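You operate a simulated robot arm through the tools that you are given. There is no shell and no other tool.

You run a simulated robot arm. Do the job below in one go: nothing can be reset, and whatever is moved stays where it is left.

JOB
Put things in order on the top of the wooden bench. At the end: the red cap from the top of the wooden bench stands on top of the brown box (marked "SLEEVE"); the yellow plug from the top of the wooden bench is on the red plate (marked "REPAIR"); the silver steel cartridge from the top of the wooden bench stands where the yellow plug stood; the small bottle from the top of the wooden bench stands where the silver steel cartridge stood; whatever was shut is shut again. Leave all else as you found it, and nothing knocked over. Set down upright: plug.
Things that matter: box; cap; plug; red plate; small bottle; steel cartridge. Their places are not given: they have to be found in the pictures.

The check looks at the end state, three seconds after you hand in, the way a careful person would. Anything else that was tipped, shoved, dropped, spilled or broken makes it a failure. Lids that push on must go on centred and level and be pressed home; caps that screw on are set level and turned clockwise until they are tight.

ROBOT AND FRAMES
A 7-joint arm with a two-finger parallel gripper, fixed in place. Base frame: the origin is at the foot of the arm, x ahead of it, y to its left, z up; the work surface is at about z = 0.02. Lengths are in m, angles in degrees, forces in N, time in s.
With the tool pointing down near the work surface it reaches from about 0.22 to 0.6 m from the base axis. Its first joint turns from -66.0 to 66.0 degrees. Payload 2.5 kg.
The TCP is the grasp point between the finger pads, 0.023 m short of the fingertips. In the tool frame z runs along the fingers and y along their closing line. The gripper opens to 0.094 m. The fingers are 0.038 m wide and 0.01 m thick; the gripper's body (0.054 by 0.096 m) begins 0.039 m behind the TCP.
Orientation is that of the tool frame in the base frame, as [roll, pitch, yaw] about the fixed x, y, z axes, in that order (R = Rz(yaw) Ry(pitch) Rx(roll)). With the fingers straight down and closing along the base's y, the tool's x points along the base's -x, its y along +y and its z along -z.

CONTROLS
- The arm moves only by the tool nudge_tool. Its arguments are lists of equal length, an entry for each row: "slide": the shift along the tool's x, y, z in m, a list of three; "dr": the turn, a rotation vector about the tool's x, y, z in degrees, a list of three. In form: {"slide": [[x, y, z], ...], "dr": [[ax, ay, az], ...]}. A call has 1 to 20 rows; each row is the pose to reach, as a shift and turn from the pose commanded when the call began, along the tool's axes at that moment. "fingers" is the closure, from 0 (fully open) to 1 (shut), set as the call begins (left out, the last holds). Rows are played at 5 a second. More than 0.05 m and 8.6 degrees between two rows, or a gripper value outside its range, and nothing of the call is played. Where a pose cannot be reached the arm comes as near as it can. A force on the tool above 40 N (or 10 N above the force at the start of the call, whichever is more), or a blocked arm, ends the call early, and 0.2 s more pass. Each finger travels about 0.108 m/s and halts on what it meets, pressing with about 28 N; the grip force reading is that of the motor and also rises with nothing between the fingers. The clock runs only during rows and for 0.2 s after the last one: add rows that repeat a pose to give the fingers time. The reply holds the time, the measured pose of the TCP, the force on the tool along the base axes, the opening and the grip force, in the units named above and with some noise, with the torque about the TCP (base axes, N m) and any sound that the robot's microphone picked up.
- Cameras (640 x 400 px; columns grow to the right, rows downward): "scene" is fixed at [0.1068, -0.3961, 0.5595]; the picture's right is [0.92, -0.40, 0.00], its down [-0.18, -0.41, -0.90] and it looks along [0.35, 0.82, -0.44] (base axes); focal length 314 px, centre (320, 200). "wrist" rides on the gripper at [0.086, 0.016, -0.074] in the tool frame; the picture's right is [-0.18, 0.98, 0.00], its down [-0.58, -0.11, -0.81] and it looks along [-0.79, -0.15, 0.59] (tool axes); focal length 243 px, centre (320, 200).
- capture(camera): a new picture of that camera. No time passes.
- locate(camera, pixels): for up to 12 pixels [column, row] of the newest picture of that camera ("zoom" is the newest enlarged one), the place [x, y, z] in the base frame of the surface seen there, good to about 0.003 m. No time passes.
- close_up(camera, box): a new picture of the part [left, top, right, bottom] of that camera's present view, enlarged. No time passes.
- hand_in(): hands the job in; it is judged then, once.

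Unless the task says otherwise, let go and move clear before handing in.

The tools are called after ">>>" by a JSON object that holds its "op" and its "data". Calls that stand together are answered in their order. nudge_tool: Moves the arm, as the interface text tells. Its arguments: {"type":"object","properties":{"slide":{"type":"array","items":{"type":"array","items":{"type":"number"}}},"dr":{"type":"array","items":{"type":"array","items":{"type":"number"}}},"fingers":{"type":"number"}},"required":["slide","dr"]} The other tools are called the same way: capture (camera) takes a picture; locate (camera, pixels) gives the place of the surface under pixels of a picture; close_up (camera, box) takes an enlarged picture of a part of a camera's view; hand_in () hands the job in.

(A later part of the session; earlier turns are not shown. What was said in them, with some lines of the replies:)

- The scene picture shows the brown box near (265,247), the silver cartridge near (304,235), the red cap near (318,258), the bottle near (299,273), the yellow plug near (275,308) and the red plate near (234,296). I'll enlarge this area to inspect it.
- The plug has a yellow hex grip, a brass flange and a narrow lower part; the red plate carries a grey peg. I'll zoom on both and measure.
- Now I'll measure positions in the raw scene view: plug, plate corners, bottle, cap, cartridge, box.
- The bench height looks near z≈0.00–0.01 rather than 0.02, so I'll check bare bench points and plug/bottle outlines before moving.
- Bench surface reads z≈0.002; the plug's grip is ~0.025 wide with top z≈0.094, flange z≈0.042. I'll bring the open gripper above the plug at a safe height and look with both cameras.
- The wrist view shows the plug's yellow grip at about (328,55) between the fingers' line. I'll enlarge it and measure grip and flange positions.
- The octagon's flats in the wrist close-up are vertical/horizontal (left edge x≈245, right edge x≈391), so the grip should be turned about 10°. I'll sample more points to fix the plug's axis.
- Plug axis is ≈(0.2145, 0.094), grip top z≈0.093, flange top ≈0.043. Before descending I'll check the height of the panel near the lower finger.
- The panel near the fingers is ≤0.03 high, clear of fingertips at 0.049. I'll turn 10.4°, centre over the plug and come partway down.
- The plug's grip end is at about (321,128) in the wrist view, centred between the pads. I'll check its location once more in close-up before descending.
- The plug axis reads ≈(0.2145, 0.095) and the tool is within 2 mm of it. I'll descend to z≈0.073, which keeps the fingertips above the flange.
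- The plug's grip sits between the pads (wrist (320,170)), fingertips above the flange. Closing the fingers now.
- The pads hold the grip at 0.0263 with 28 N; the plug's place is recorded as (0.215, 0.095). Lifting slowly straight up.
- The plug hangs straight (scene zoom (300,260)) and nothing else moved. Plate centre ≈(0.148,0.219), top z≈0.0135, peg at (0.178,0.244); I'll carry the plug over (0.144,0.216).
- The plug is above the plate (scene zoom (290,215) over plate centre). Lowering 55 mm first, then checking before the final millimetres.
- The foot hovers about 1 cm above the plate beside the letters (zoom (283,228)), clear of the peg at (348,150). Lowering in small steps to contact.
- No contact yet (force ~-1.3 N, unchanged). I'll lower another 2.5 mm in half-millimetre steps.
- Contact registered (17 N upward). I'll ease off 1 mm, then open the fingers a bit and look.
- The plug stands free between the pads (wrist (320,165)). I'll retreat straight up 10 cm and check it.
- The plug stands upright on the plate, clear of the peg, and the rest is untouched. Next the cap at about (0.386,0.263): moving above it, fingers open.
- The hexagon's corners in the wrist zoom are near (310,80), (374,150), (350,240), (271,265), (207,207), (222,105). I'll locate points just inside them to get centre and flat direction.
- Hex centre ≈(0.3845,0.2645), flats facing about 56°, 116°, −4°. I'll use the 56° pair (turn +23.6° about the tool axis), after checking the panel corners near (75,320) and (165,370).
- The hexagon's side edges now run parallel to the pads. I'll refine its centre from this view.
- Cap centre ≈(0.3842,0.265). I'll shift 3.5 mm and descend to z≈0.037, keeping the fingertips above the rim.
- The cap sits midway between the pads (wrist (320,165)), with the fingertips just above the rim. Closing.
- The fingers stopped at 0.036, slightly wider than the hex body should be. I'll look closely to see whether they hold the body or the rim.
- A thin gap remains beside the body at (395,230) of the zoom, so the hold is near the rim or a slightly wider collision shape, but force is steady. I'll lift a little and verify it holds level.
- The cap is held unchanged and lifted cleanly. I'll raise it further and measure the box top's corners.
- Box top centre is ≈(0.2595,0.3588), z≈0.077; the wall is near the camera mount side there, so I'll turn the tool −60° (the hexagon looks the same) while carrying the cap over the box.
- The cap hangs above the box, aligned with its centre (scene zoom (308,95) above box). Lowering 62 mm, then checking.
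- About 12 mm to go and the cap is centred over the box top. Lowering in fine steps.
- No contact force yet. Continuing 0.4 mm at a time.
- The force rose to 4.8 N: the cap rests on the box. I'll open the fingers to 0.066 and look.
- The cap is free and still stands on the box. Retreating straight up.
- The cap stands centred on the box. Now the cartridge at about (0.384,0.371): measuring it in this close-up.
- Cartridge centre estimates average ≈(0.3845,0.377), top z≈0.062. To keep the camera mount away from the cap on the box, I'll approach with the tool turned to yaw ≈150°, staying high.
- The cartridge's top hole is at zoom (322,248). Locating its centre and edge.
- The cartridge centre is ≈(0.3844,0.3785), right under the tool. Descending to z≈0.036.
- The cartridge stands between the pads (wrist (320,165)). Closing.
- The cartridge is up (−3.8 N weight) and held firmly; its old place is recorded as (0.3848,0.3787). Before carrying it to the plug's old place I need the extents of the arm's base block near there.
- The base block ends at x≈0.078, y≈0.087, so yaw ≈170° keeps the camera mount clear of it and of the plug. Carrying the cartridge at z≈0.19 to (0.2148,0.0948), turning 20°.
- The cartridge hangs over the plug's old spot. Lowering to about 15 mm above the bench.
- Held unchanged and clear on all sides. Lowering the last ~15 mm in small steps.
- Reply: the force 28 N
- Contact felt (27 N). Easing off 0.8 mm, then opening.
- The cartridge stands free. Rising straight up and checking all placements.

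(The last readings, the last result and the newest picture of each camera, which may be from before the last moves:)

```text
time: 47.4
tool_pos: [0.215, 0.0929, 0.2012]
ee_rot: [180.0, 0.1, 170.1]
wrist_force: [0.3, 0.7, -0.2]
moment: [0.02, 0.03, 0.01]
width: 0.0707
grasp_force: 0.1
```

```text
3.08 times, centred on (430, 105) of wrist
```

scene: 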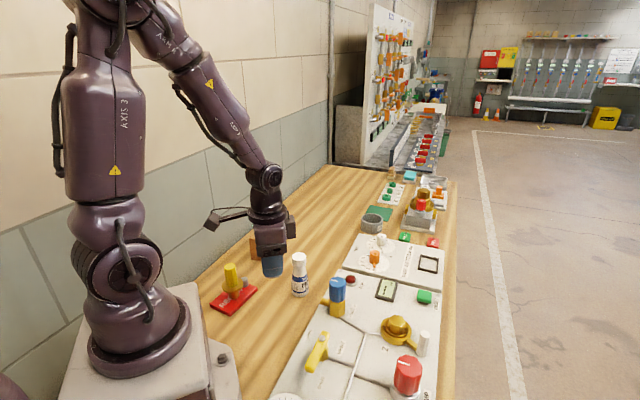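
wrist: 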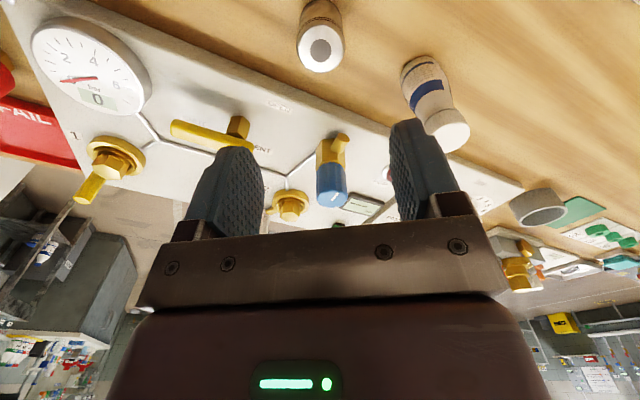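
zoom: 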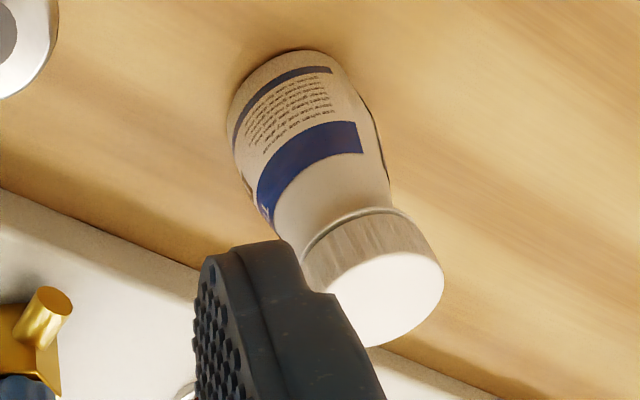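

The cartridge stands where the plug was. Now the bottle at about (0.301,0.1805), top z≈0.112; moving above it at z≈0.2.

>>> {"op": "nudge_tool", "data": {"slide": [[-0.014, 0.0199, 0], [-0.0316, 0.0447, 0], [-0.0491, 0.0696, 0], [-0.0632, 0.0895, 0], [-0.0702, 0.0994, 0], [-0.0702, 0.0994, 0]], "dr": [[0, 0, 0], [0, 0, 0], [0, 0, 0], [0, 0, 0], [0, 0, 0], [0, 0, 0]], "fingers": 0.2}}

>>> {"op": "capture", "data": {"camera": "wrist"}}

>>> {"op": "close_up", "data": {"camera": "wrist", "box": [260, 0, 380, 100]}}

>>> {"op": "locate", "data": {"camera": "zoom", "pixels": [[320, 280], [290, 280], [350, 280], [320, 250], [320, 310], [250, 280], [390, 280], [320, 350], [320, 200], [320, 100], [270, 230], [370, 330]]}}

```text
time: 48.8
tool_pos: [0.3026, 0.1817, 0.2018]
ee_rot: [179.9, 0.0, 169.9]
wrist_force: [0.0, 0.3, -0.6]
moment: [0.04, 0.02, -0.01]
width: 0.0752
grasp_force: 0.1
```

```text
taken
```

wrist: 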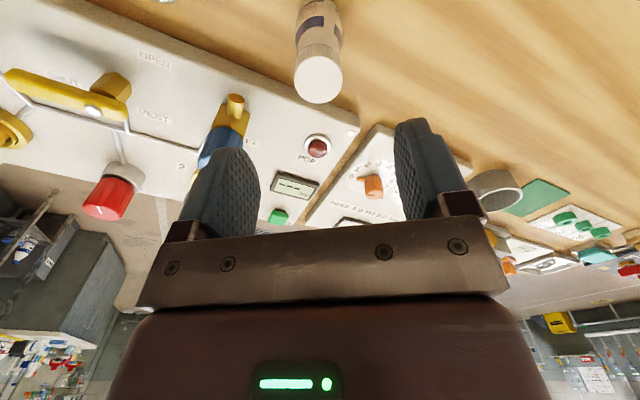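

```text
4.00 times, centred on (320, 50) of wrist
```

zoom: 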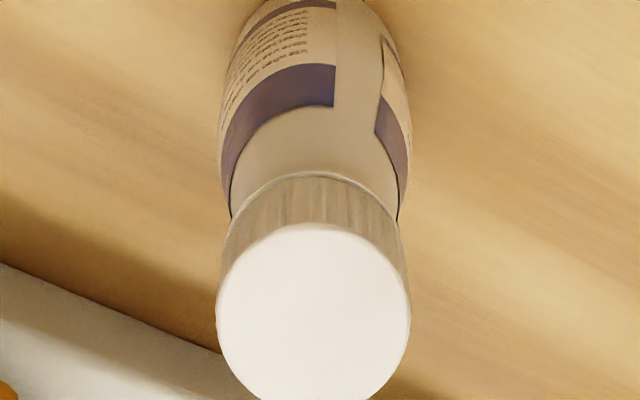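

```text
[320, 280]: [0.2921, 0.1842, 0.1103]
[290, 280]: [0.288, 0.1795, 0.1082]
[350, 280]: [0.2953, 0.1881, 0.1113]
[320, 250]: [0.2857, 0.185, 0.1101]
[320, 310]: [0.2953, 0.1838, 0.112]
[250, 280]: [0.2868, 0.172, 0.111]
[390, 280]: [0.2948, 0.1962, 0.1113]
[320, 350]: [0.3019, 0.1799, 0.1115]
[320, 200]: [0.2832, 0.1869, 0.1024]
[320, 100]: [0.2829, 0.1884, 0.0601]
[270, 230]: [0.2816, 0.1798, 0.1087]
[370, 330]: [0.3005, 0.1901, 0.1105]
```

>>> {"op": "locate", "data": {"camera": "zoom", "pixels": [[314, 312], [222, 312], [404, 312], [314, 228], [314, 394], [250, 250], [380, 375], [380, 250], [250, 375], [314, 300], [314, 325], [300, 312]]}}

>>> {"op": "close_up", "data": {"camera": "scene", "box": [275, 240, 325, 300]}}

>>> {"op": "locate", "data": {"camera": "zoom", "pixels": [[310, 120], [310, 105], [310, 90], [310, 135], [270, 110], [350, 110], [310, 200], [310, 250], [310, 300], [310, 350], [290, 110], [330, 115]]}}

```text
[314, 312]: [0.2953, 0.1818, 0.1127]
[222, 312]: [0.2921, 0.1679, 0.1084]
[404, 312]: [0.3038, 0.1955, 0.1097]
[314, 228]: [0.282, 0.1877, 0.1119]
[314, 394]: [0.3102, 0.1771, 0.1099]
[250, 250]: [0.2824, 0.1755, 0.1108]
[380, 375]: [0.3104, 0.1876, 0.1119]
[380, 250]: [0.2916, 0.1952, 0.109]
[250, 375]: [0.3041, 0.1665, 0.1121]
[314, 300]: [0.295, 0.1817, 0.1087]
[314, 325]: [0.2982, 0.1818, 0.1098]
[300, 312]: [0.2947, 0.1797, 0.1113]
```

```text
6.67 times, centred on (300, 270) of scene
```

zoom: 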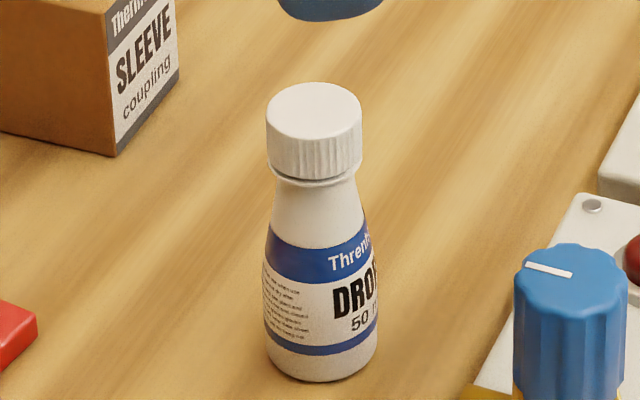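

```text
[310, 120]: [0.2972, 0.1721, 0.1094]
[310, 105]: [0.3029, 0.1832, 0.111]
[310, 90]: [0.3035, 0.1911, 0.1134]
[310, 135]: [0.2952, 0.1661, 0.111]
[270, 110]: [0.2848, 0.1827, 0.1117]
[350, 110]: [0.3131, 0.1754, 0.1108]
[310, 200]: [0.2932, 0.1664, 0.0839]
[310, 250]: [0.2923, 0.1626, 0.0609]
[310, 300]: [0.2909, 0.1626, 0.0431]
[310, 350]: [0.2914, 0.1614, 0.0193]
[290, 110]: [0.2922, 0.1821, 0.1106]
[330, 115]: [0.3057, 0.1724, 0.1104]
```

Bottle axis ≈(0.298,0.1805), top ≈0.111. I'll shift 3.5 mm and descend to z≈0.086 with the fingers around the cap and shoulder, then check palm clearance.

>>> {"op": "nudge_tool", "data": {"slide": [[0.0035, 0, 0.02], [0.0035, 0, 0.045], [0.0035, 0, 0.07], [0.0035, 0, 0.09], [0.0035, 0, 0.105], [0.0035, 0, 0.115], [0.0035, 0, 0.115]], "dr": [[0, 0, 0], [0, 0, 0], [0, 0, 0], [0, 0, 0], [0, 0, 0], [0, 0, 0], [0, 0, 0]]}}

>>> {"op": "capture", "data": {"camera": "wrist"}}

>>> {"op": "close_up", "data": {"camera": "scene", "box": [260, 225, 340, 305]}}

```text
time: 50.4
tool_pos: [0.2986, 0.182, 0.0858]
ee_rot: [180.0, 0.1, 170.0]
wrist_force: [-0.2, -0.7, -0.2]
moment: [0.0, -0.02, -0.01]
width: 0.0756
grasp_force: 0.1
```

```text
taken
```

wrist: 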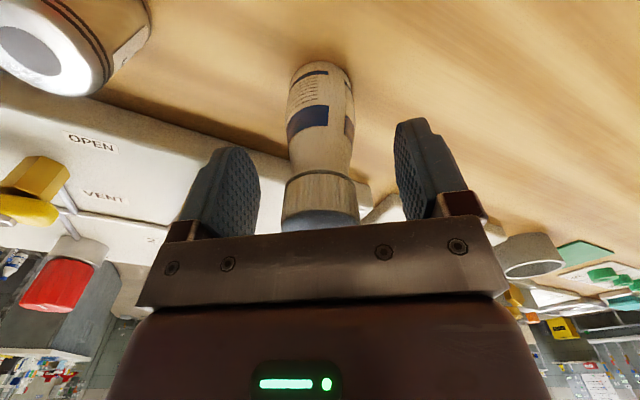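

```text
5.00 times, centred on (300, 265) of scene
```

zoom: 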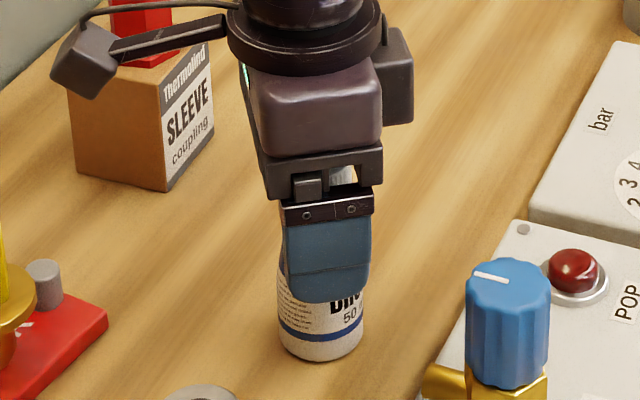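

The bottle is centred between the pads (wrist (320,150)) with ~13 mm palm clearance. Lowering 9 mm more in small steps so the tips reach the label zone.

>>> {"op": "nudge_tool", "data": {"slide": [[0, 0, 0.003], [0, 0, 0.005], [0, 0, 0.007], [0, 0, 0.009], [0, 0, 0.009]], "dr": [[0, 0, 0], [0, 0, 0], [0, 0, 0], [0, 0, 0], [0, 0, 0]]}}

>>> {"op": "close_up", "data": {"camera": "wrist", "box": [230, 60, 420, 240]}}

>>> {"op": "close_up", "data": {"camera": "scene", "box": [260, 225, 340, 305]}}

```text
time: 51.6
tool_pos: [0.2976, 0.181, 0.0769]
ee_rot: [-179.9, 0.1, 170.0]
wrist_force: [-0.3, 0.3, 1.1]
moment: [0.03, -0.02, 0.01]
width: 0.0752
grasp_force: 0.0
```

```text
2.22 times, centred on (325, 150) of wrist
```

zoom: 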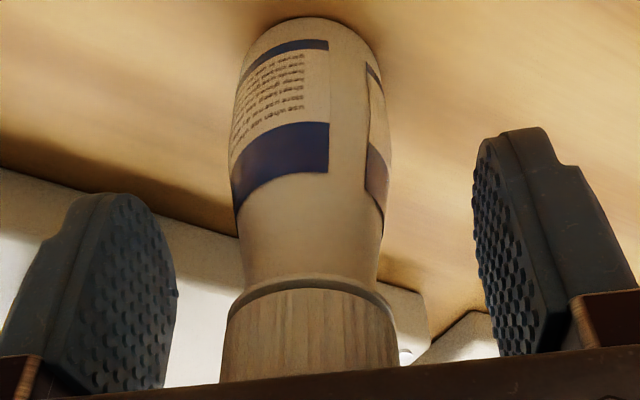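

```text
5.00 times, centred on (300, 265) of scene
```

zoom: 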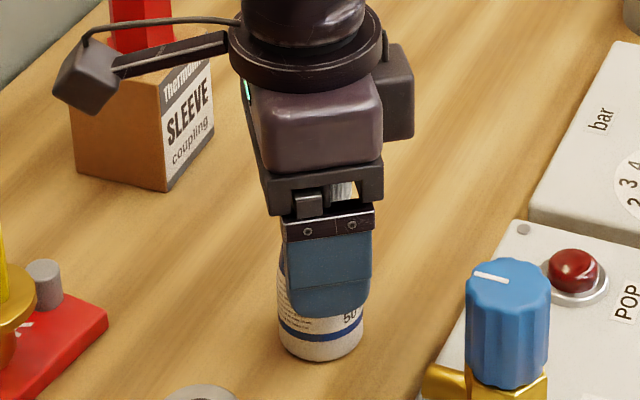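

The pads straddle the bottle symmetrically with the tips level with the upper label band. Closing.

>>> {"op": "nudge_tool", "data": {"slide": [[0, 0, 0], [0, 0, 0], [0, 0, 0], [0, 0, 0]], "dr": [[0, 0, 0], [0, 0, 0], [0, 0, 0], [0, 0, 0]], "fingers": 1}}

>>> {"op": "close_up", "data": {"camera": "wrist", "box": [230, 60, 420, 240]}}

>>> {"op": "close_up", "data": {"camera": "scene", "box": [260, 225, 340, 305]}}

```text
time: 52.6
tool_pos: [0.2978, 0.181, 0.0767]
ee_rot: [179.9, 0.0, 170.1]
wrist_force: [-0.5, -0.8, -0.1]
moment: [0.04, 0.0, 0.01]
width: 0.04
grasp_force: 27.6
```

```text
2.22 times, centred on (325, 150) of wrist
```

zoom: 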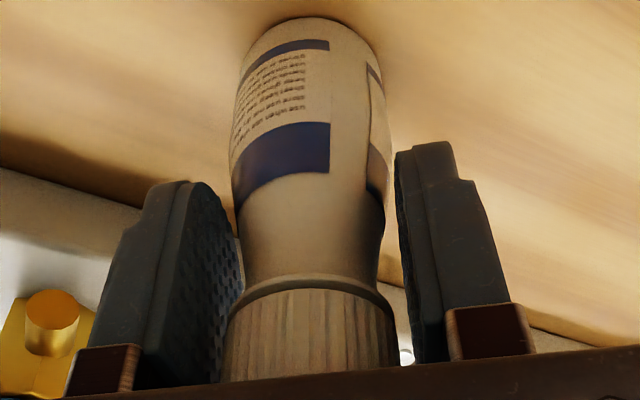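

```text
5.00 times, centred on (300, 265) of scene
```

zoom: 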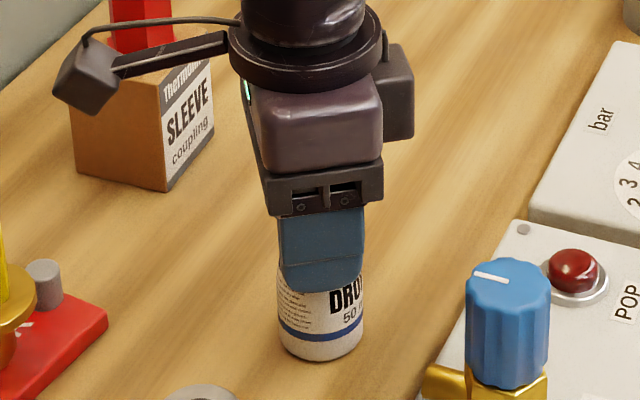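

The pads stopped at 0.040 on the body with 27.6 N, and the bottle didn't move. Lifting 8 mm as a test.

>>> {"op": "nudge_tool", "data": {"slide": [[0, 0, -0.002], [0, 0, -0.005], [0, 0, -0.008], [0, 0, -0.008]], "dr": [[0, 0, 0], [0, 0, 0], [0, 0, 0], [0, 0, 0]]}}

>>> {"op": "close_up", "data": {"camera": "wrist", "box": [230, 60, 420, 240]}}

>>> {"op": "close_up", "data": {"camera": "scene", "box": [260, 225, 340, 305]}}

```text
time: 53.6
tool_pos: [0.2983, 0.1812, 0.0849]
ee_rot: [-179.9, 0.0, 170.0]
wrist_force: [-0.3, -1.4, 0.0]
moment: [0.0, 0.0, 0.05]
width: 0.0399
grasp_force: 27.9
```

```text
2.22 times, centred on (325, 150) of wrist
```

zoom: 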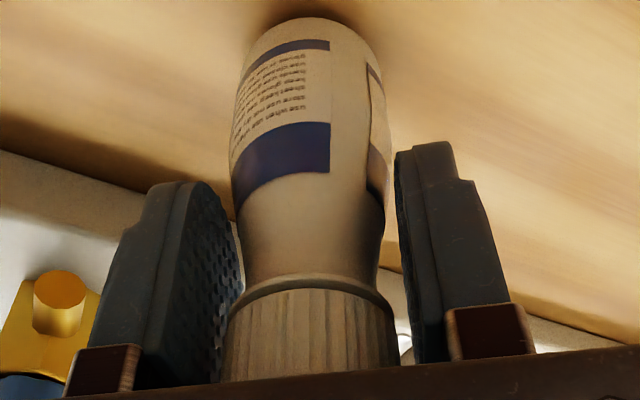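

```text
5.00 times, centred on (300, 265) of scene
```

zoom: 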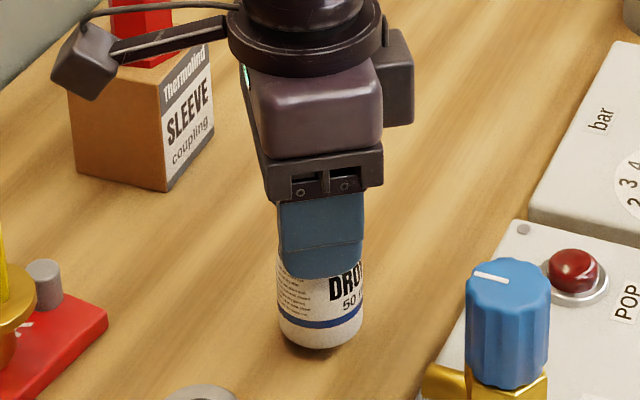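

The bottle comes up with the gripper, undisturbed. Raising to a safe height first.

>>> {"op": "nudge_tool", "data": {"slide": [[0, 0, -0.02], [0, 0, -0.045], [0, 0, -0.07], [0, 0, -0.095], [0, 0, -0.115], [0, 0, -0.115]], "dr": [[0, 0, 0], [0, 0, 0], [0, 0, 0], [0, 0, 0], [0, 0, 0], [0, 0, 0]]}}

>>> {"op": "close_up", "data": {"camera": "wrist", "box": [230, 60, 420, 240]}}

>>> {"op": "capture", "data": {"camera": "scene"}}

```text
time: 55.0
tool_pos: [0.297, 0.1803, 0.2006]
ee_rot: [180.0, 0.0, 170.0]
wrist_force: [0.1, 0.0, -0.3]
moment: [0.03, -0.03, -0.03]
width: 0.04
grasp_force: 27.5
```

```text
2.22 times, centred on (325, 150) of wrist
```

zoom: 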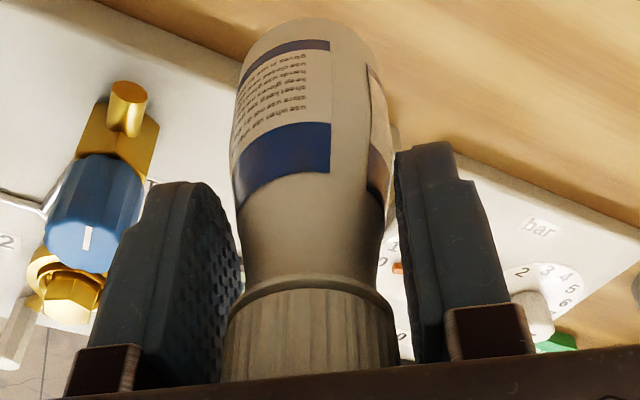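

```text
taken
```

scene: 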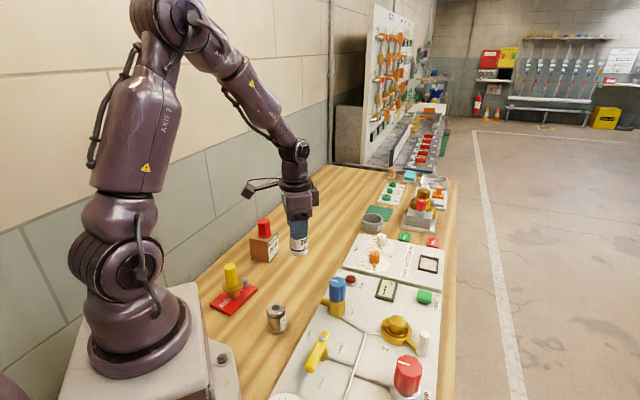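

The bottle is held steady and upright. Carrying it to the cartridge's old place (0.3848,0.3787), turning 20°.

>>> {"op": "nudge_tool", "data": {"slide": [[-0.0036, 0.015, 0], [-0.0097, 0.04, 0], [-0.017, 0.07, 0], [-0.0243, 0.1, 0], [-0.0316, 0.13, 0], [-0.0389, 0.16, 0], [-0.0462, 0.19, 0], [-0.0498, 0.205, 0], [-0.0511, 0.2103, 0], [-0.0511, 0.2103, 0]], "dr": [[0, 0, 0], [0, 0, 3], [0, 0, 6], [0, 0, 9], [0, 0, 12], [0, 0, 15], [0, 0, 18], [0, 0, 20], [0, 0, 20], [0, 0, 20]]}}

>>> {"op": "close_up", "data": {"camera": "scene", "box": [230, 170, 350, 280]}}

>>> {"op": "capture", "data": {"camera": "wrist"}}

```text
time: 57.2
tool_pos: [0.3843, 0.3786, 0.1985]
ee_rot: [180.0, 0.0, 150.0]
wrist_force: [-0.5, 0.9, -0.5]
moment: [-0.02, -0.01, 0.0]
width: 0.0399
grasp_force: 27.9
```

```text
3.64 times, centred on (290, 225) of scene
```

zoom: 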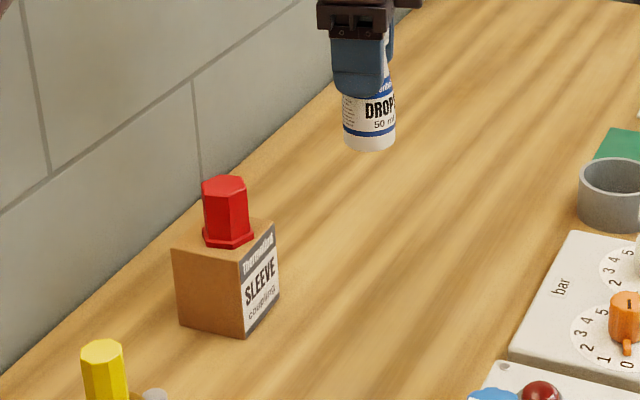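

```text
taken
```

wrist: 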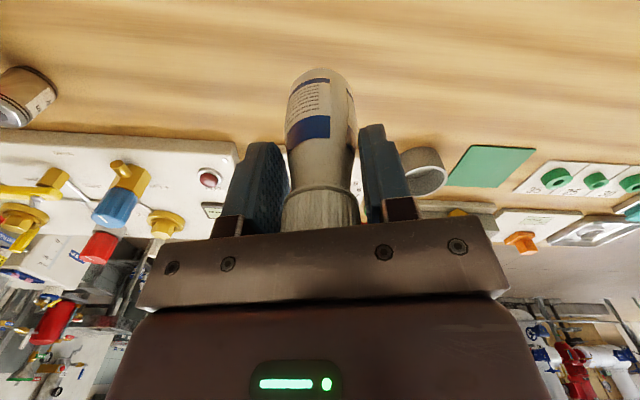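

Above the spot with the camera mount well clear of the cap and wall. Lowering to about 11 mm above the bench.

>>> {"op": "nudge_tool", "data": {"slide": [[0, 0, 0.025], [0, 0, 0.055], [0, 0, 0.08], [0, 0, 0.1], [0, 0, 0.112], [0, 0, 0.112]], "dr": [[0, 0, 0], [0, 0, 0], [0, 0, 0], [0, 0, 0], [0, 0, 0], [0, 0, 0]]}}

>>> {"op": "close_up", "data": {"camera": "scene", "box": [240, 180, 350, 280]}}

```text
time: 58.6
tool_pos: [0.3842, 0.3773, 0.0871]
ee_rot: [179.9, 0.0, 150.0]
wrist_force: [0.4, -0.3, -0.2]
moment: [-0.02, -0.03, 0.03]
width: 0.04
grasp_force: 28.5
```

```text
4.00 times, centred on (295, 230) of scene
```

zoom: 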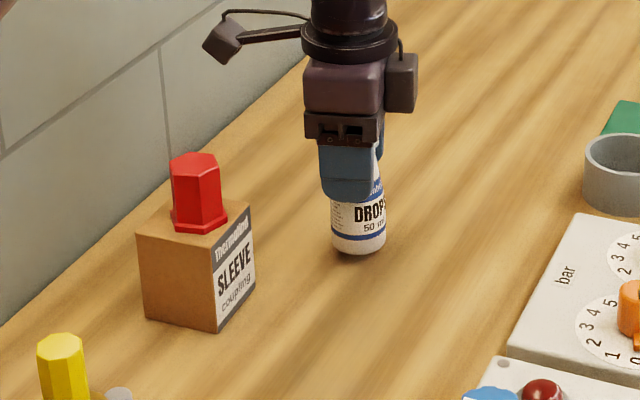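

Still upright. Final fine lowering until contact is felt.

>>> {"op": "nudge_tool", "data": {"slide": [[0, 0, 0.004], [0, 0, 0.007], [0, 0, 0.009], [0, 0, 0.0098], [0, 0, 0.0098]], "dr": [[0, 0, 0], [0, 0, 0], [0, 0, 0], [0, 0, 0], [0, 0, 0]]}}

>>> {"op": "nudge_tool", "data": {"slide": [[0, 0, 0.0004], [0, 0, 0.0008], [0, 0, 0.001], [0, 0, 0.001]], "dr": [[0, 0, 0], [0, 0, 0], [0, 0, 0], [0, 0, 0]]}}

>>> {"op": "close_up", "data": {"camera": "scene", "box": [270, 190, 340, 260]}}

```text
time: 59.8
tool_pos: [0.3848, 0.3795, 0.0776]
ee_rot: [-180.0, 0.0, 149.9]
wrist_force: [0.7, 0.6, 0.3]
moment: [-0.01, 0.0, 0.02]
width: 0.0398
grasp_force: 28.0
```

```text
time: 60.8
tool_pos: [0.3841, 0.3798, 0.0772]
ee_rot: [-180.0, 0.0, 150.0]
wrist_force: [0.2, -0.8, -0.5]
moment: [0.0, -0.01, 0.03]
width: 0.0403
grasp_force: 27.7
```

```text
5.71 times, centred on (305, 225) of scene
```

zoom: 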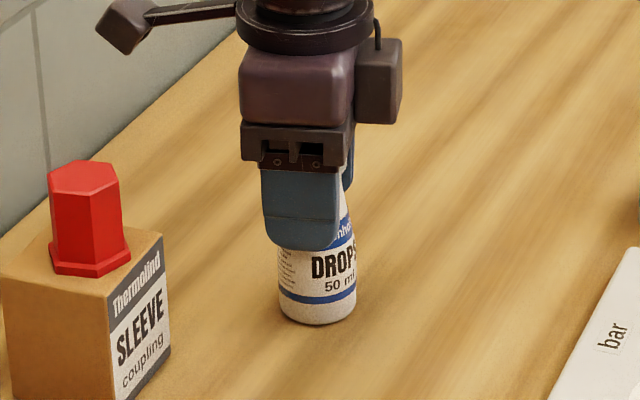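

>>> {"op": "nudge_tool", "data": {"slide": [[0, 0, 0.0004], [0, 0, 0.0008], [0, 0, 0.0012], [0, 0, 0.0012]], "dr": [[0, 0, 0], [0, 0, 0], [0, 0, 0], [0, 0, 0]]}}

```text
time: 61.8
tool_pos: [0.386, 0.3796, 0.0772]
ee_rot: [179.9, 0.0, 150.1]
wrist_force: [-3.2, -2.7, 11.9]
moment: [-0.23, 0.18, 0.04]
width: 0.0402
grasp_force: 28.1
```

Contact at ~12 N. Easing off half a millimetre and opening the fingers.

>>> {"op": "nudge_tool", "data": {"slide": [[0, 0, -0.0003], [0, 0, -0.0005], [0, 0, -0.0005]], "dr": [[0, 0, 0], [0, 0, 0], [0, 0, 0]]}}

>>> {"op": "nudge_tool", "data": {"slide": [[0, 0, 0], [0, 0, 0], [0, 0, 0]], "dr": [[0, 0, 0], [0, 0, 0], [0, 0, 0]], "fingers": 0.25}}

>>> {"op": "capture", "data": {"camera": "wrist"}}

>>> {"op": "close_up", "data": {"camera": "scene", "box": [270, 190, 340, 260]}}

```text
time: 62.6
tool_pos: [0.3857, 0.3788, 0.0756]
ee_rot: [179.9, 0.1, 150.0]
wrist_force: [0.4, -1.0, 9.9]
moment: [-0.02, -0.08, 0.03]
width: 0.0403
grasp_force: 28.3
```

```text
time: 63.4
tool_pos: [0.3841, 0.3799, 0.0761]
ee_rot: [-180.0, -0.1, 150.1]
wrist_force: [-0.1, -0.2, 0.3]
moment: [0.04, -0.02, 0.02]
width: 0.0705
grasp_force: 0.1
```

```text
taken
```

wrist: 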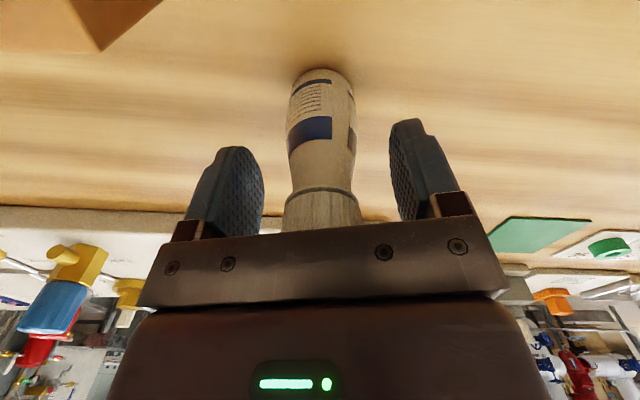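

```text
5.71 times, centred on (305, 225) of scene
```

zoom: 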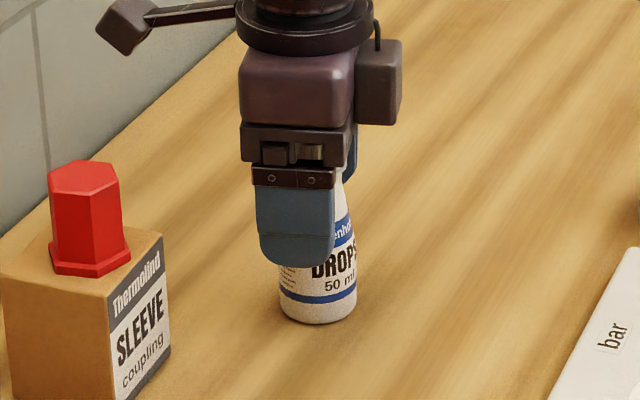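

The bottle stands free between the open fingers (wrist (320,150)). Rising straight up clear of it and inspecting everything.

>>> {"op": "nudge_tool", "data": {"slide": [[0, 0, -0.015], [0, 0, -0.045], [0, 0, -0.08], [0, 0, -0.12], [0, 0, -0.16], [0, 0, -0.2], [0, 0, -0.2]], "dr": [[0, 0, 0], [0, 0, 0], [0, 0, 0], [0, 0, 0], [0, 0, 0], [0, 0, 0], [0, 0, 0]]}}

>>> {"op": "capture", "data": {"camera": "scene"}}

>>> {"op": "close_up", "data": {"camera": "scene", "box": [200, 200, 360, 340]}}

>>> {"op": "locate", "data": {"camera": "scene", "pixels": [[304, 223], [304, 233], [304, 243], [276, 308], [276, 318], [276, 330], [231, 268], [264, 222], [264, 232], [250, 282], [300, 240], [308, 240]]}}

```text
time: 65.0
tool_pos: [0.3846, 0.3795, 0.2772]
ee_rot: [-179.9, 0.0, 150.1]
wrist_force: [-0.1, 1.2, 0.1]
moment: [0.0, -0.04, 0.01]
width: 0.0703
grasp_force: 0.1
```

```text
taken
```

scene: 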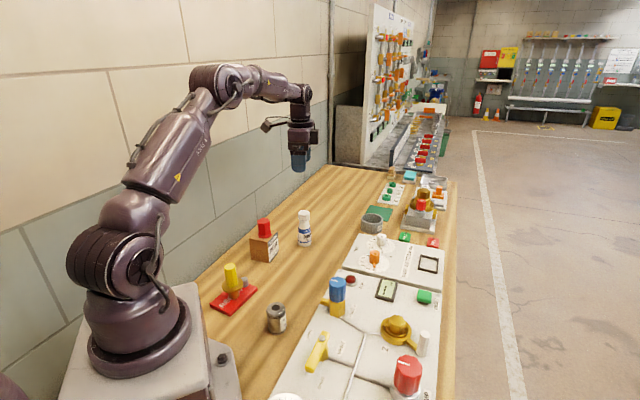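

```text
2.86 times, centred on (280, 270) of scene
```

zoom: 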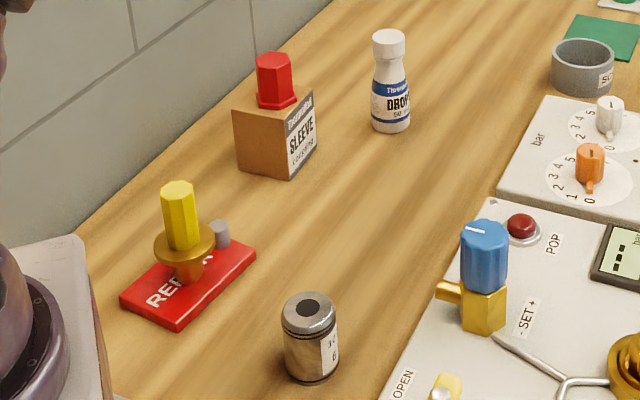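

```text
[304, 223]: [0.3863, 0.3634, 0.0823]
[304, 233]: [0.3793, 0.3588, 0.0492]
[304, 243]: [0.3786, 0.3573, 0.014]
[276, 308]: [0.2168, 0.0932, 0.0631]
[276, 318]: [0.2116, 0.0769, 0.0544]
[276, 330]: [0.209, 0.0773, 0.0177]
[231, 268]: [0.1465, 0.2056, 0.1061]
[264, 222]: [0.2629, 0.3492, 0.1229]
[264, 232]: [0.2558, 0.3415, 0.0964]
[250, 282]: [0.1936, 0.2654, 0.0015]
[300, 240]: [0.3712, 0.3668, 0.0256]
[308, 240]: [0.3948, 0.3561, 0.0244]
```

All four items read as placed: the plug is upright on the plate, the cap is on the box, the cartridge is near (0.215,0.095) and the bottle near (0.386,0.378). The peg, panel and box look unchanged and the gripper is open and clear, so I'm handing in.

>>> {"op": "hand_in", "data": {}}

```text
The job is handed in.
```

The job is done and handed in, and the last pictures showed everything standing upright. The check's result hasn't come back.

- **Red cap:** it stands centred on top of the brown "SLEEVE" box.
- **Yellow plug:** it stands upright on the red "REPAIR" plate, clear of the grey peg.
- **Steel cartridge:** it stands where the plug was, at about (0.215, 0.095).
- **Small bottle:** it stands where the cartridge was, at about (0.386, 0.378). I lifted it by the body, so its screw cap was never touched.

Nothing had to be opened, and nothing else looked moved. The gripper is open and raised clear of the bench.
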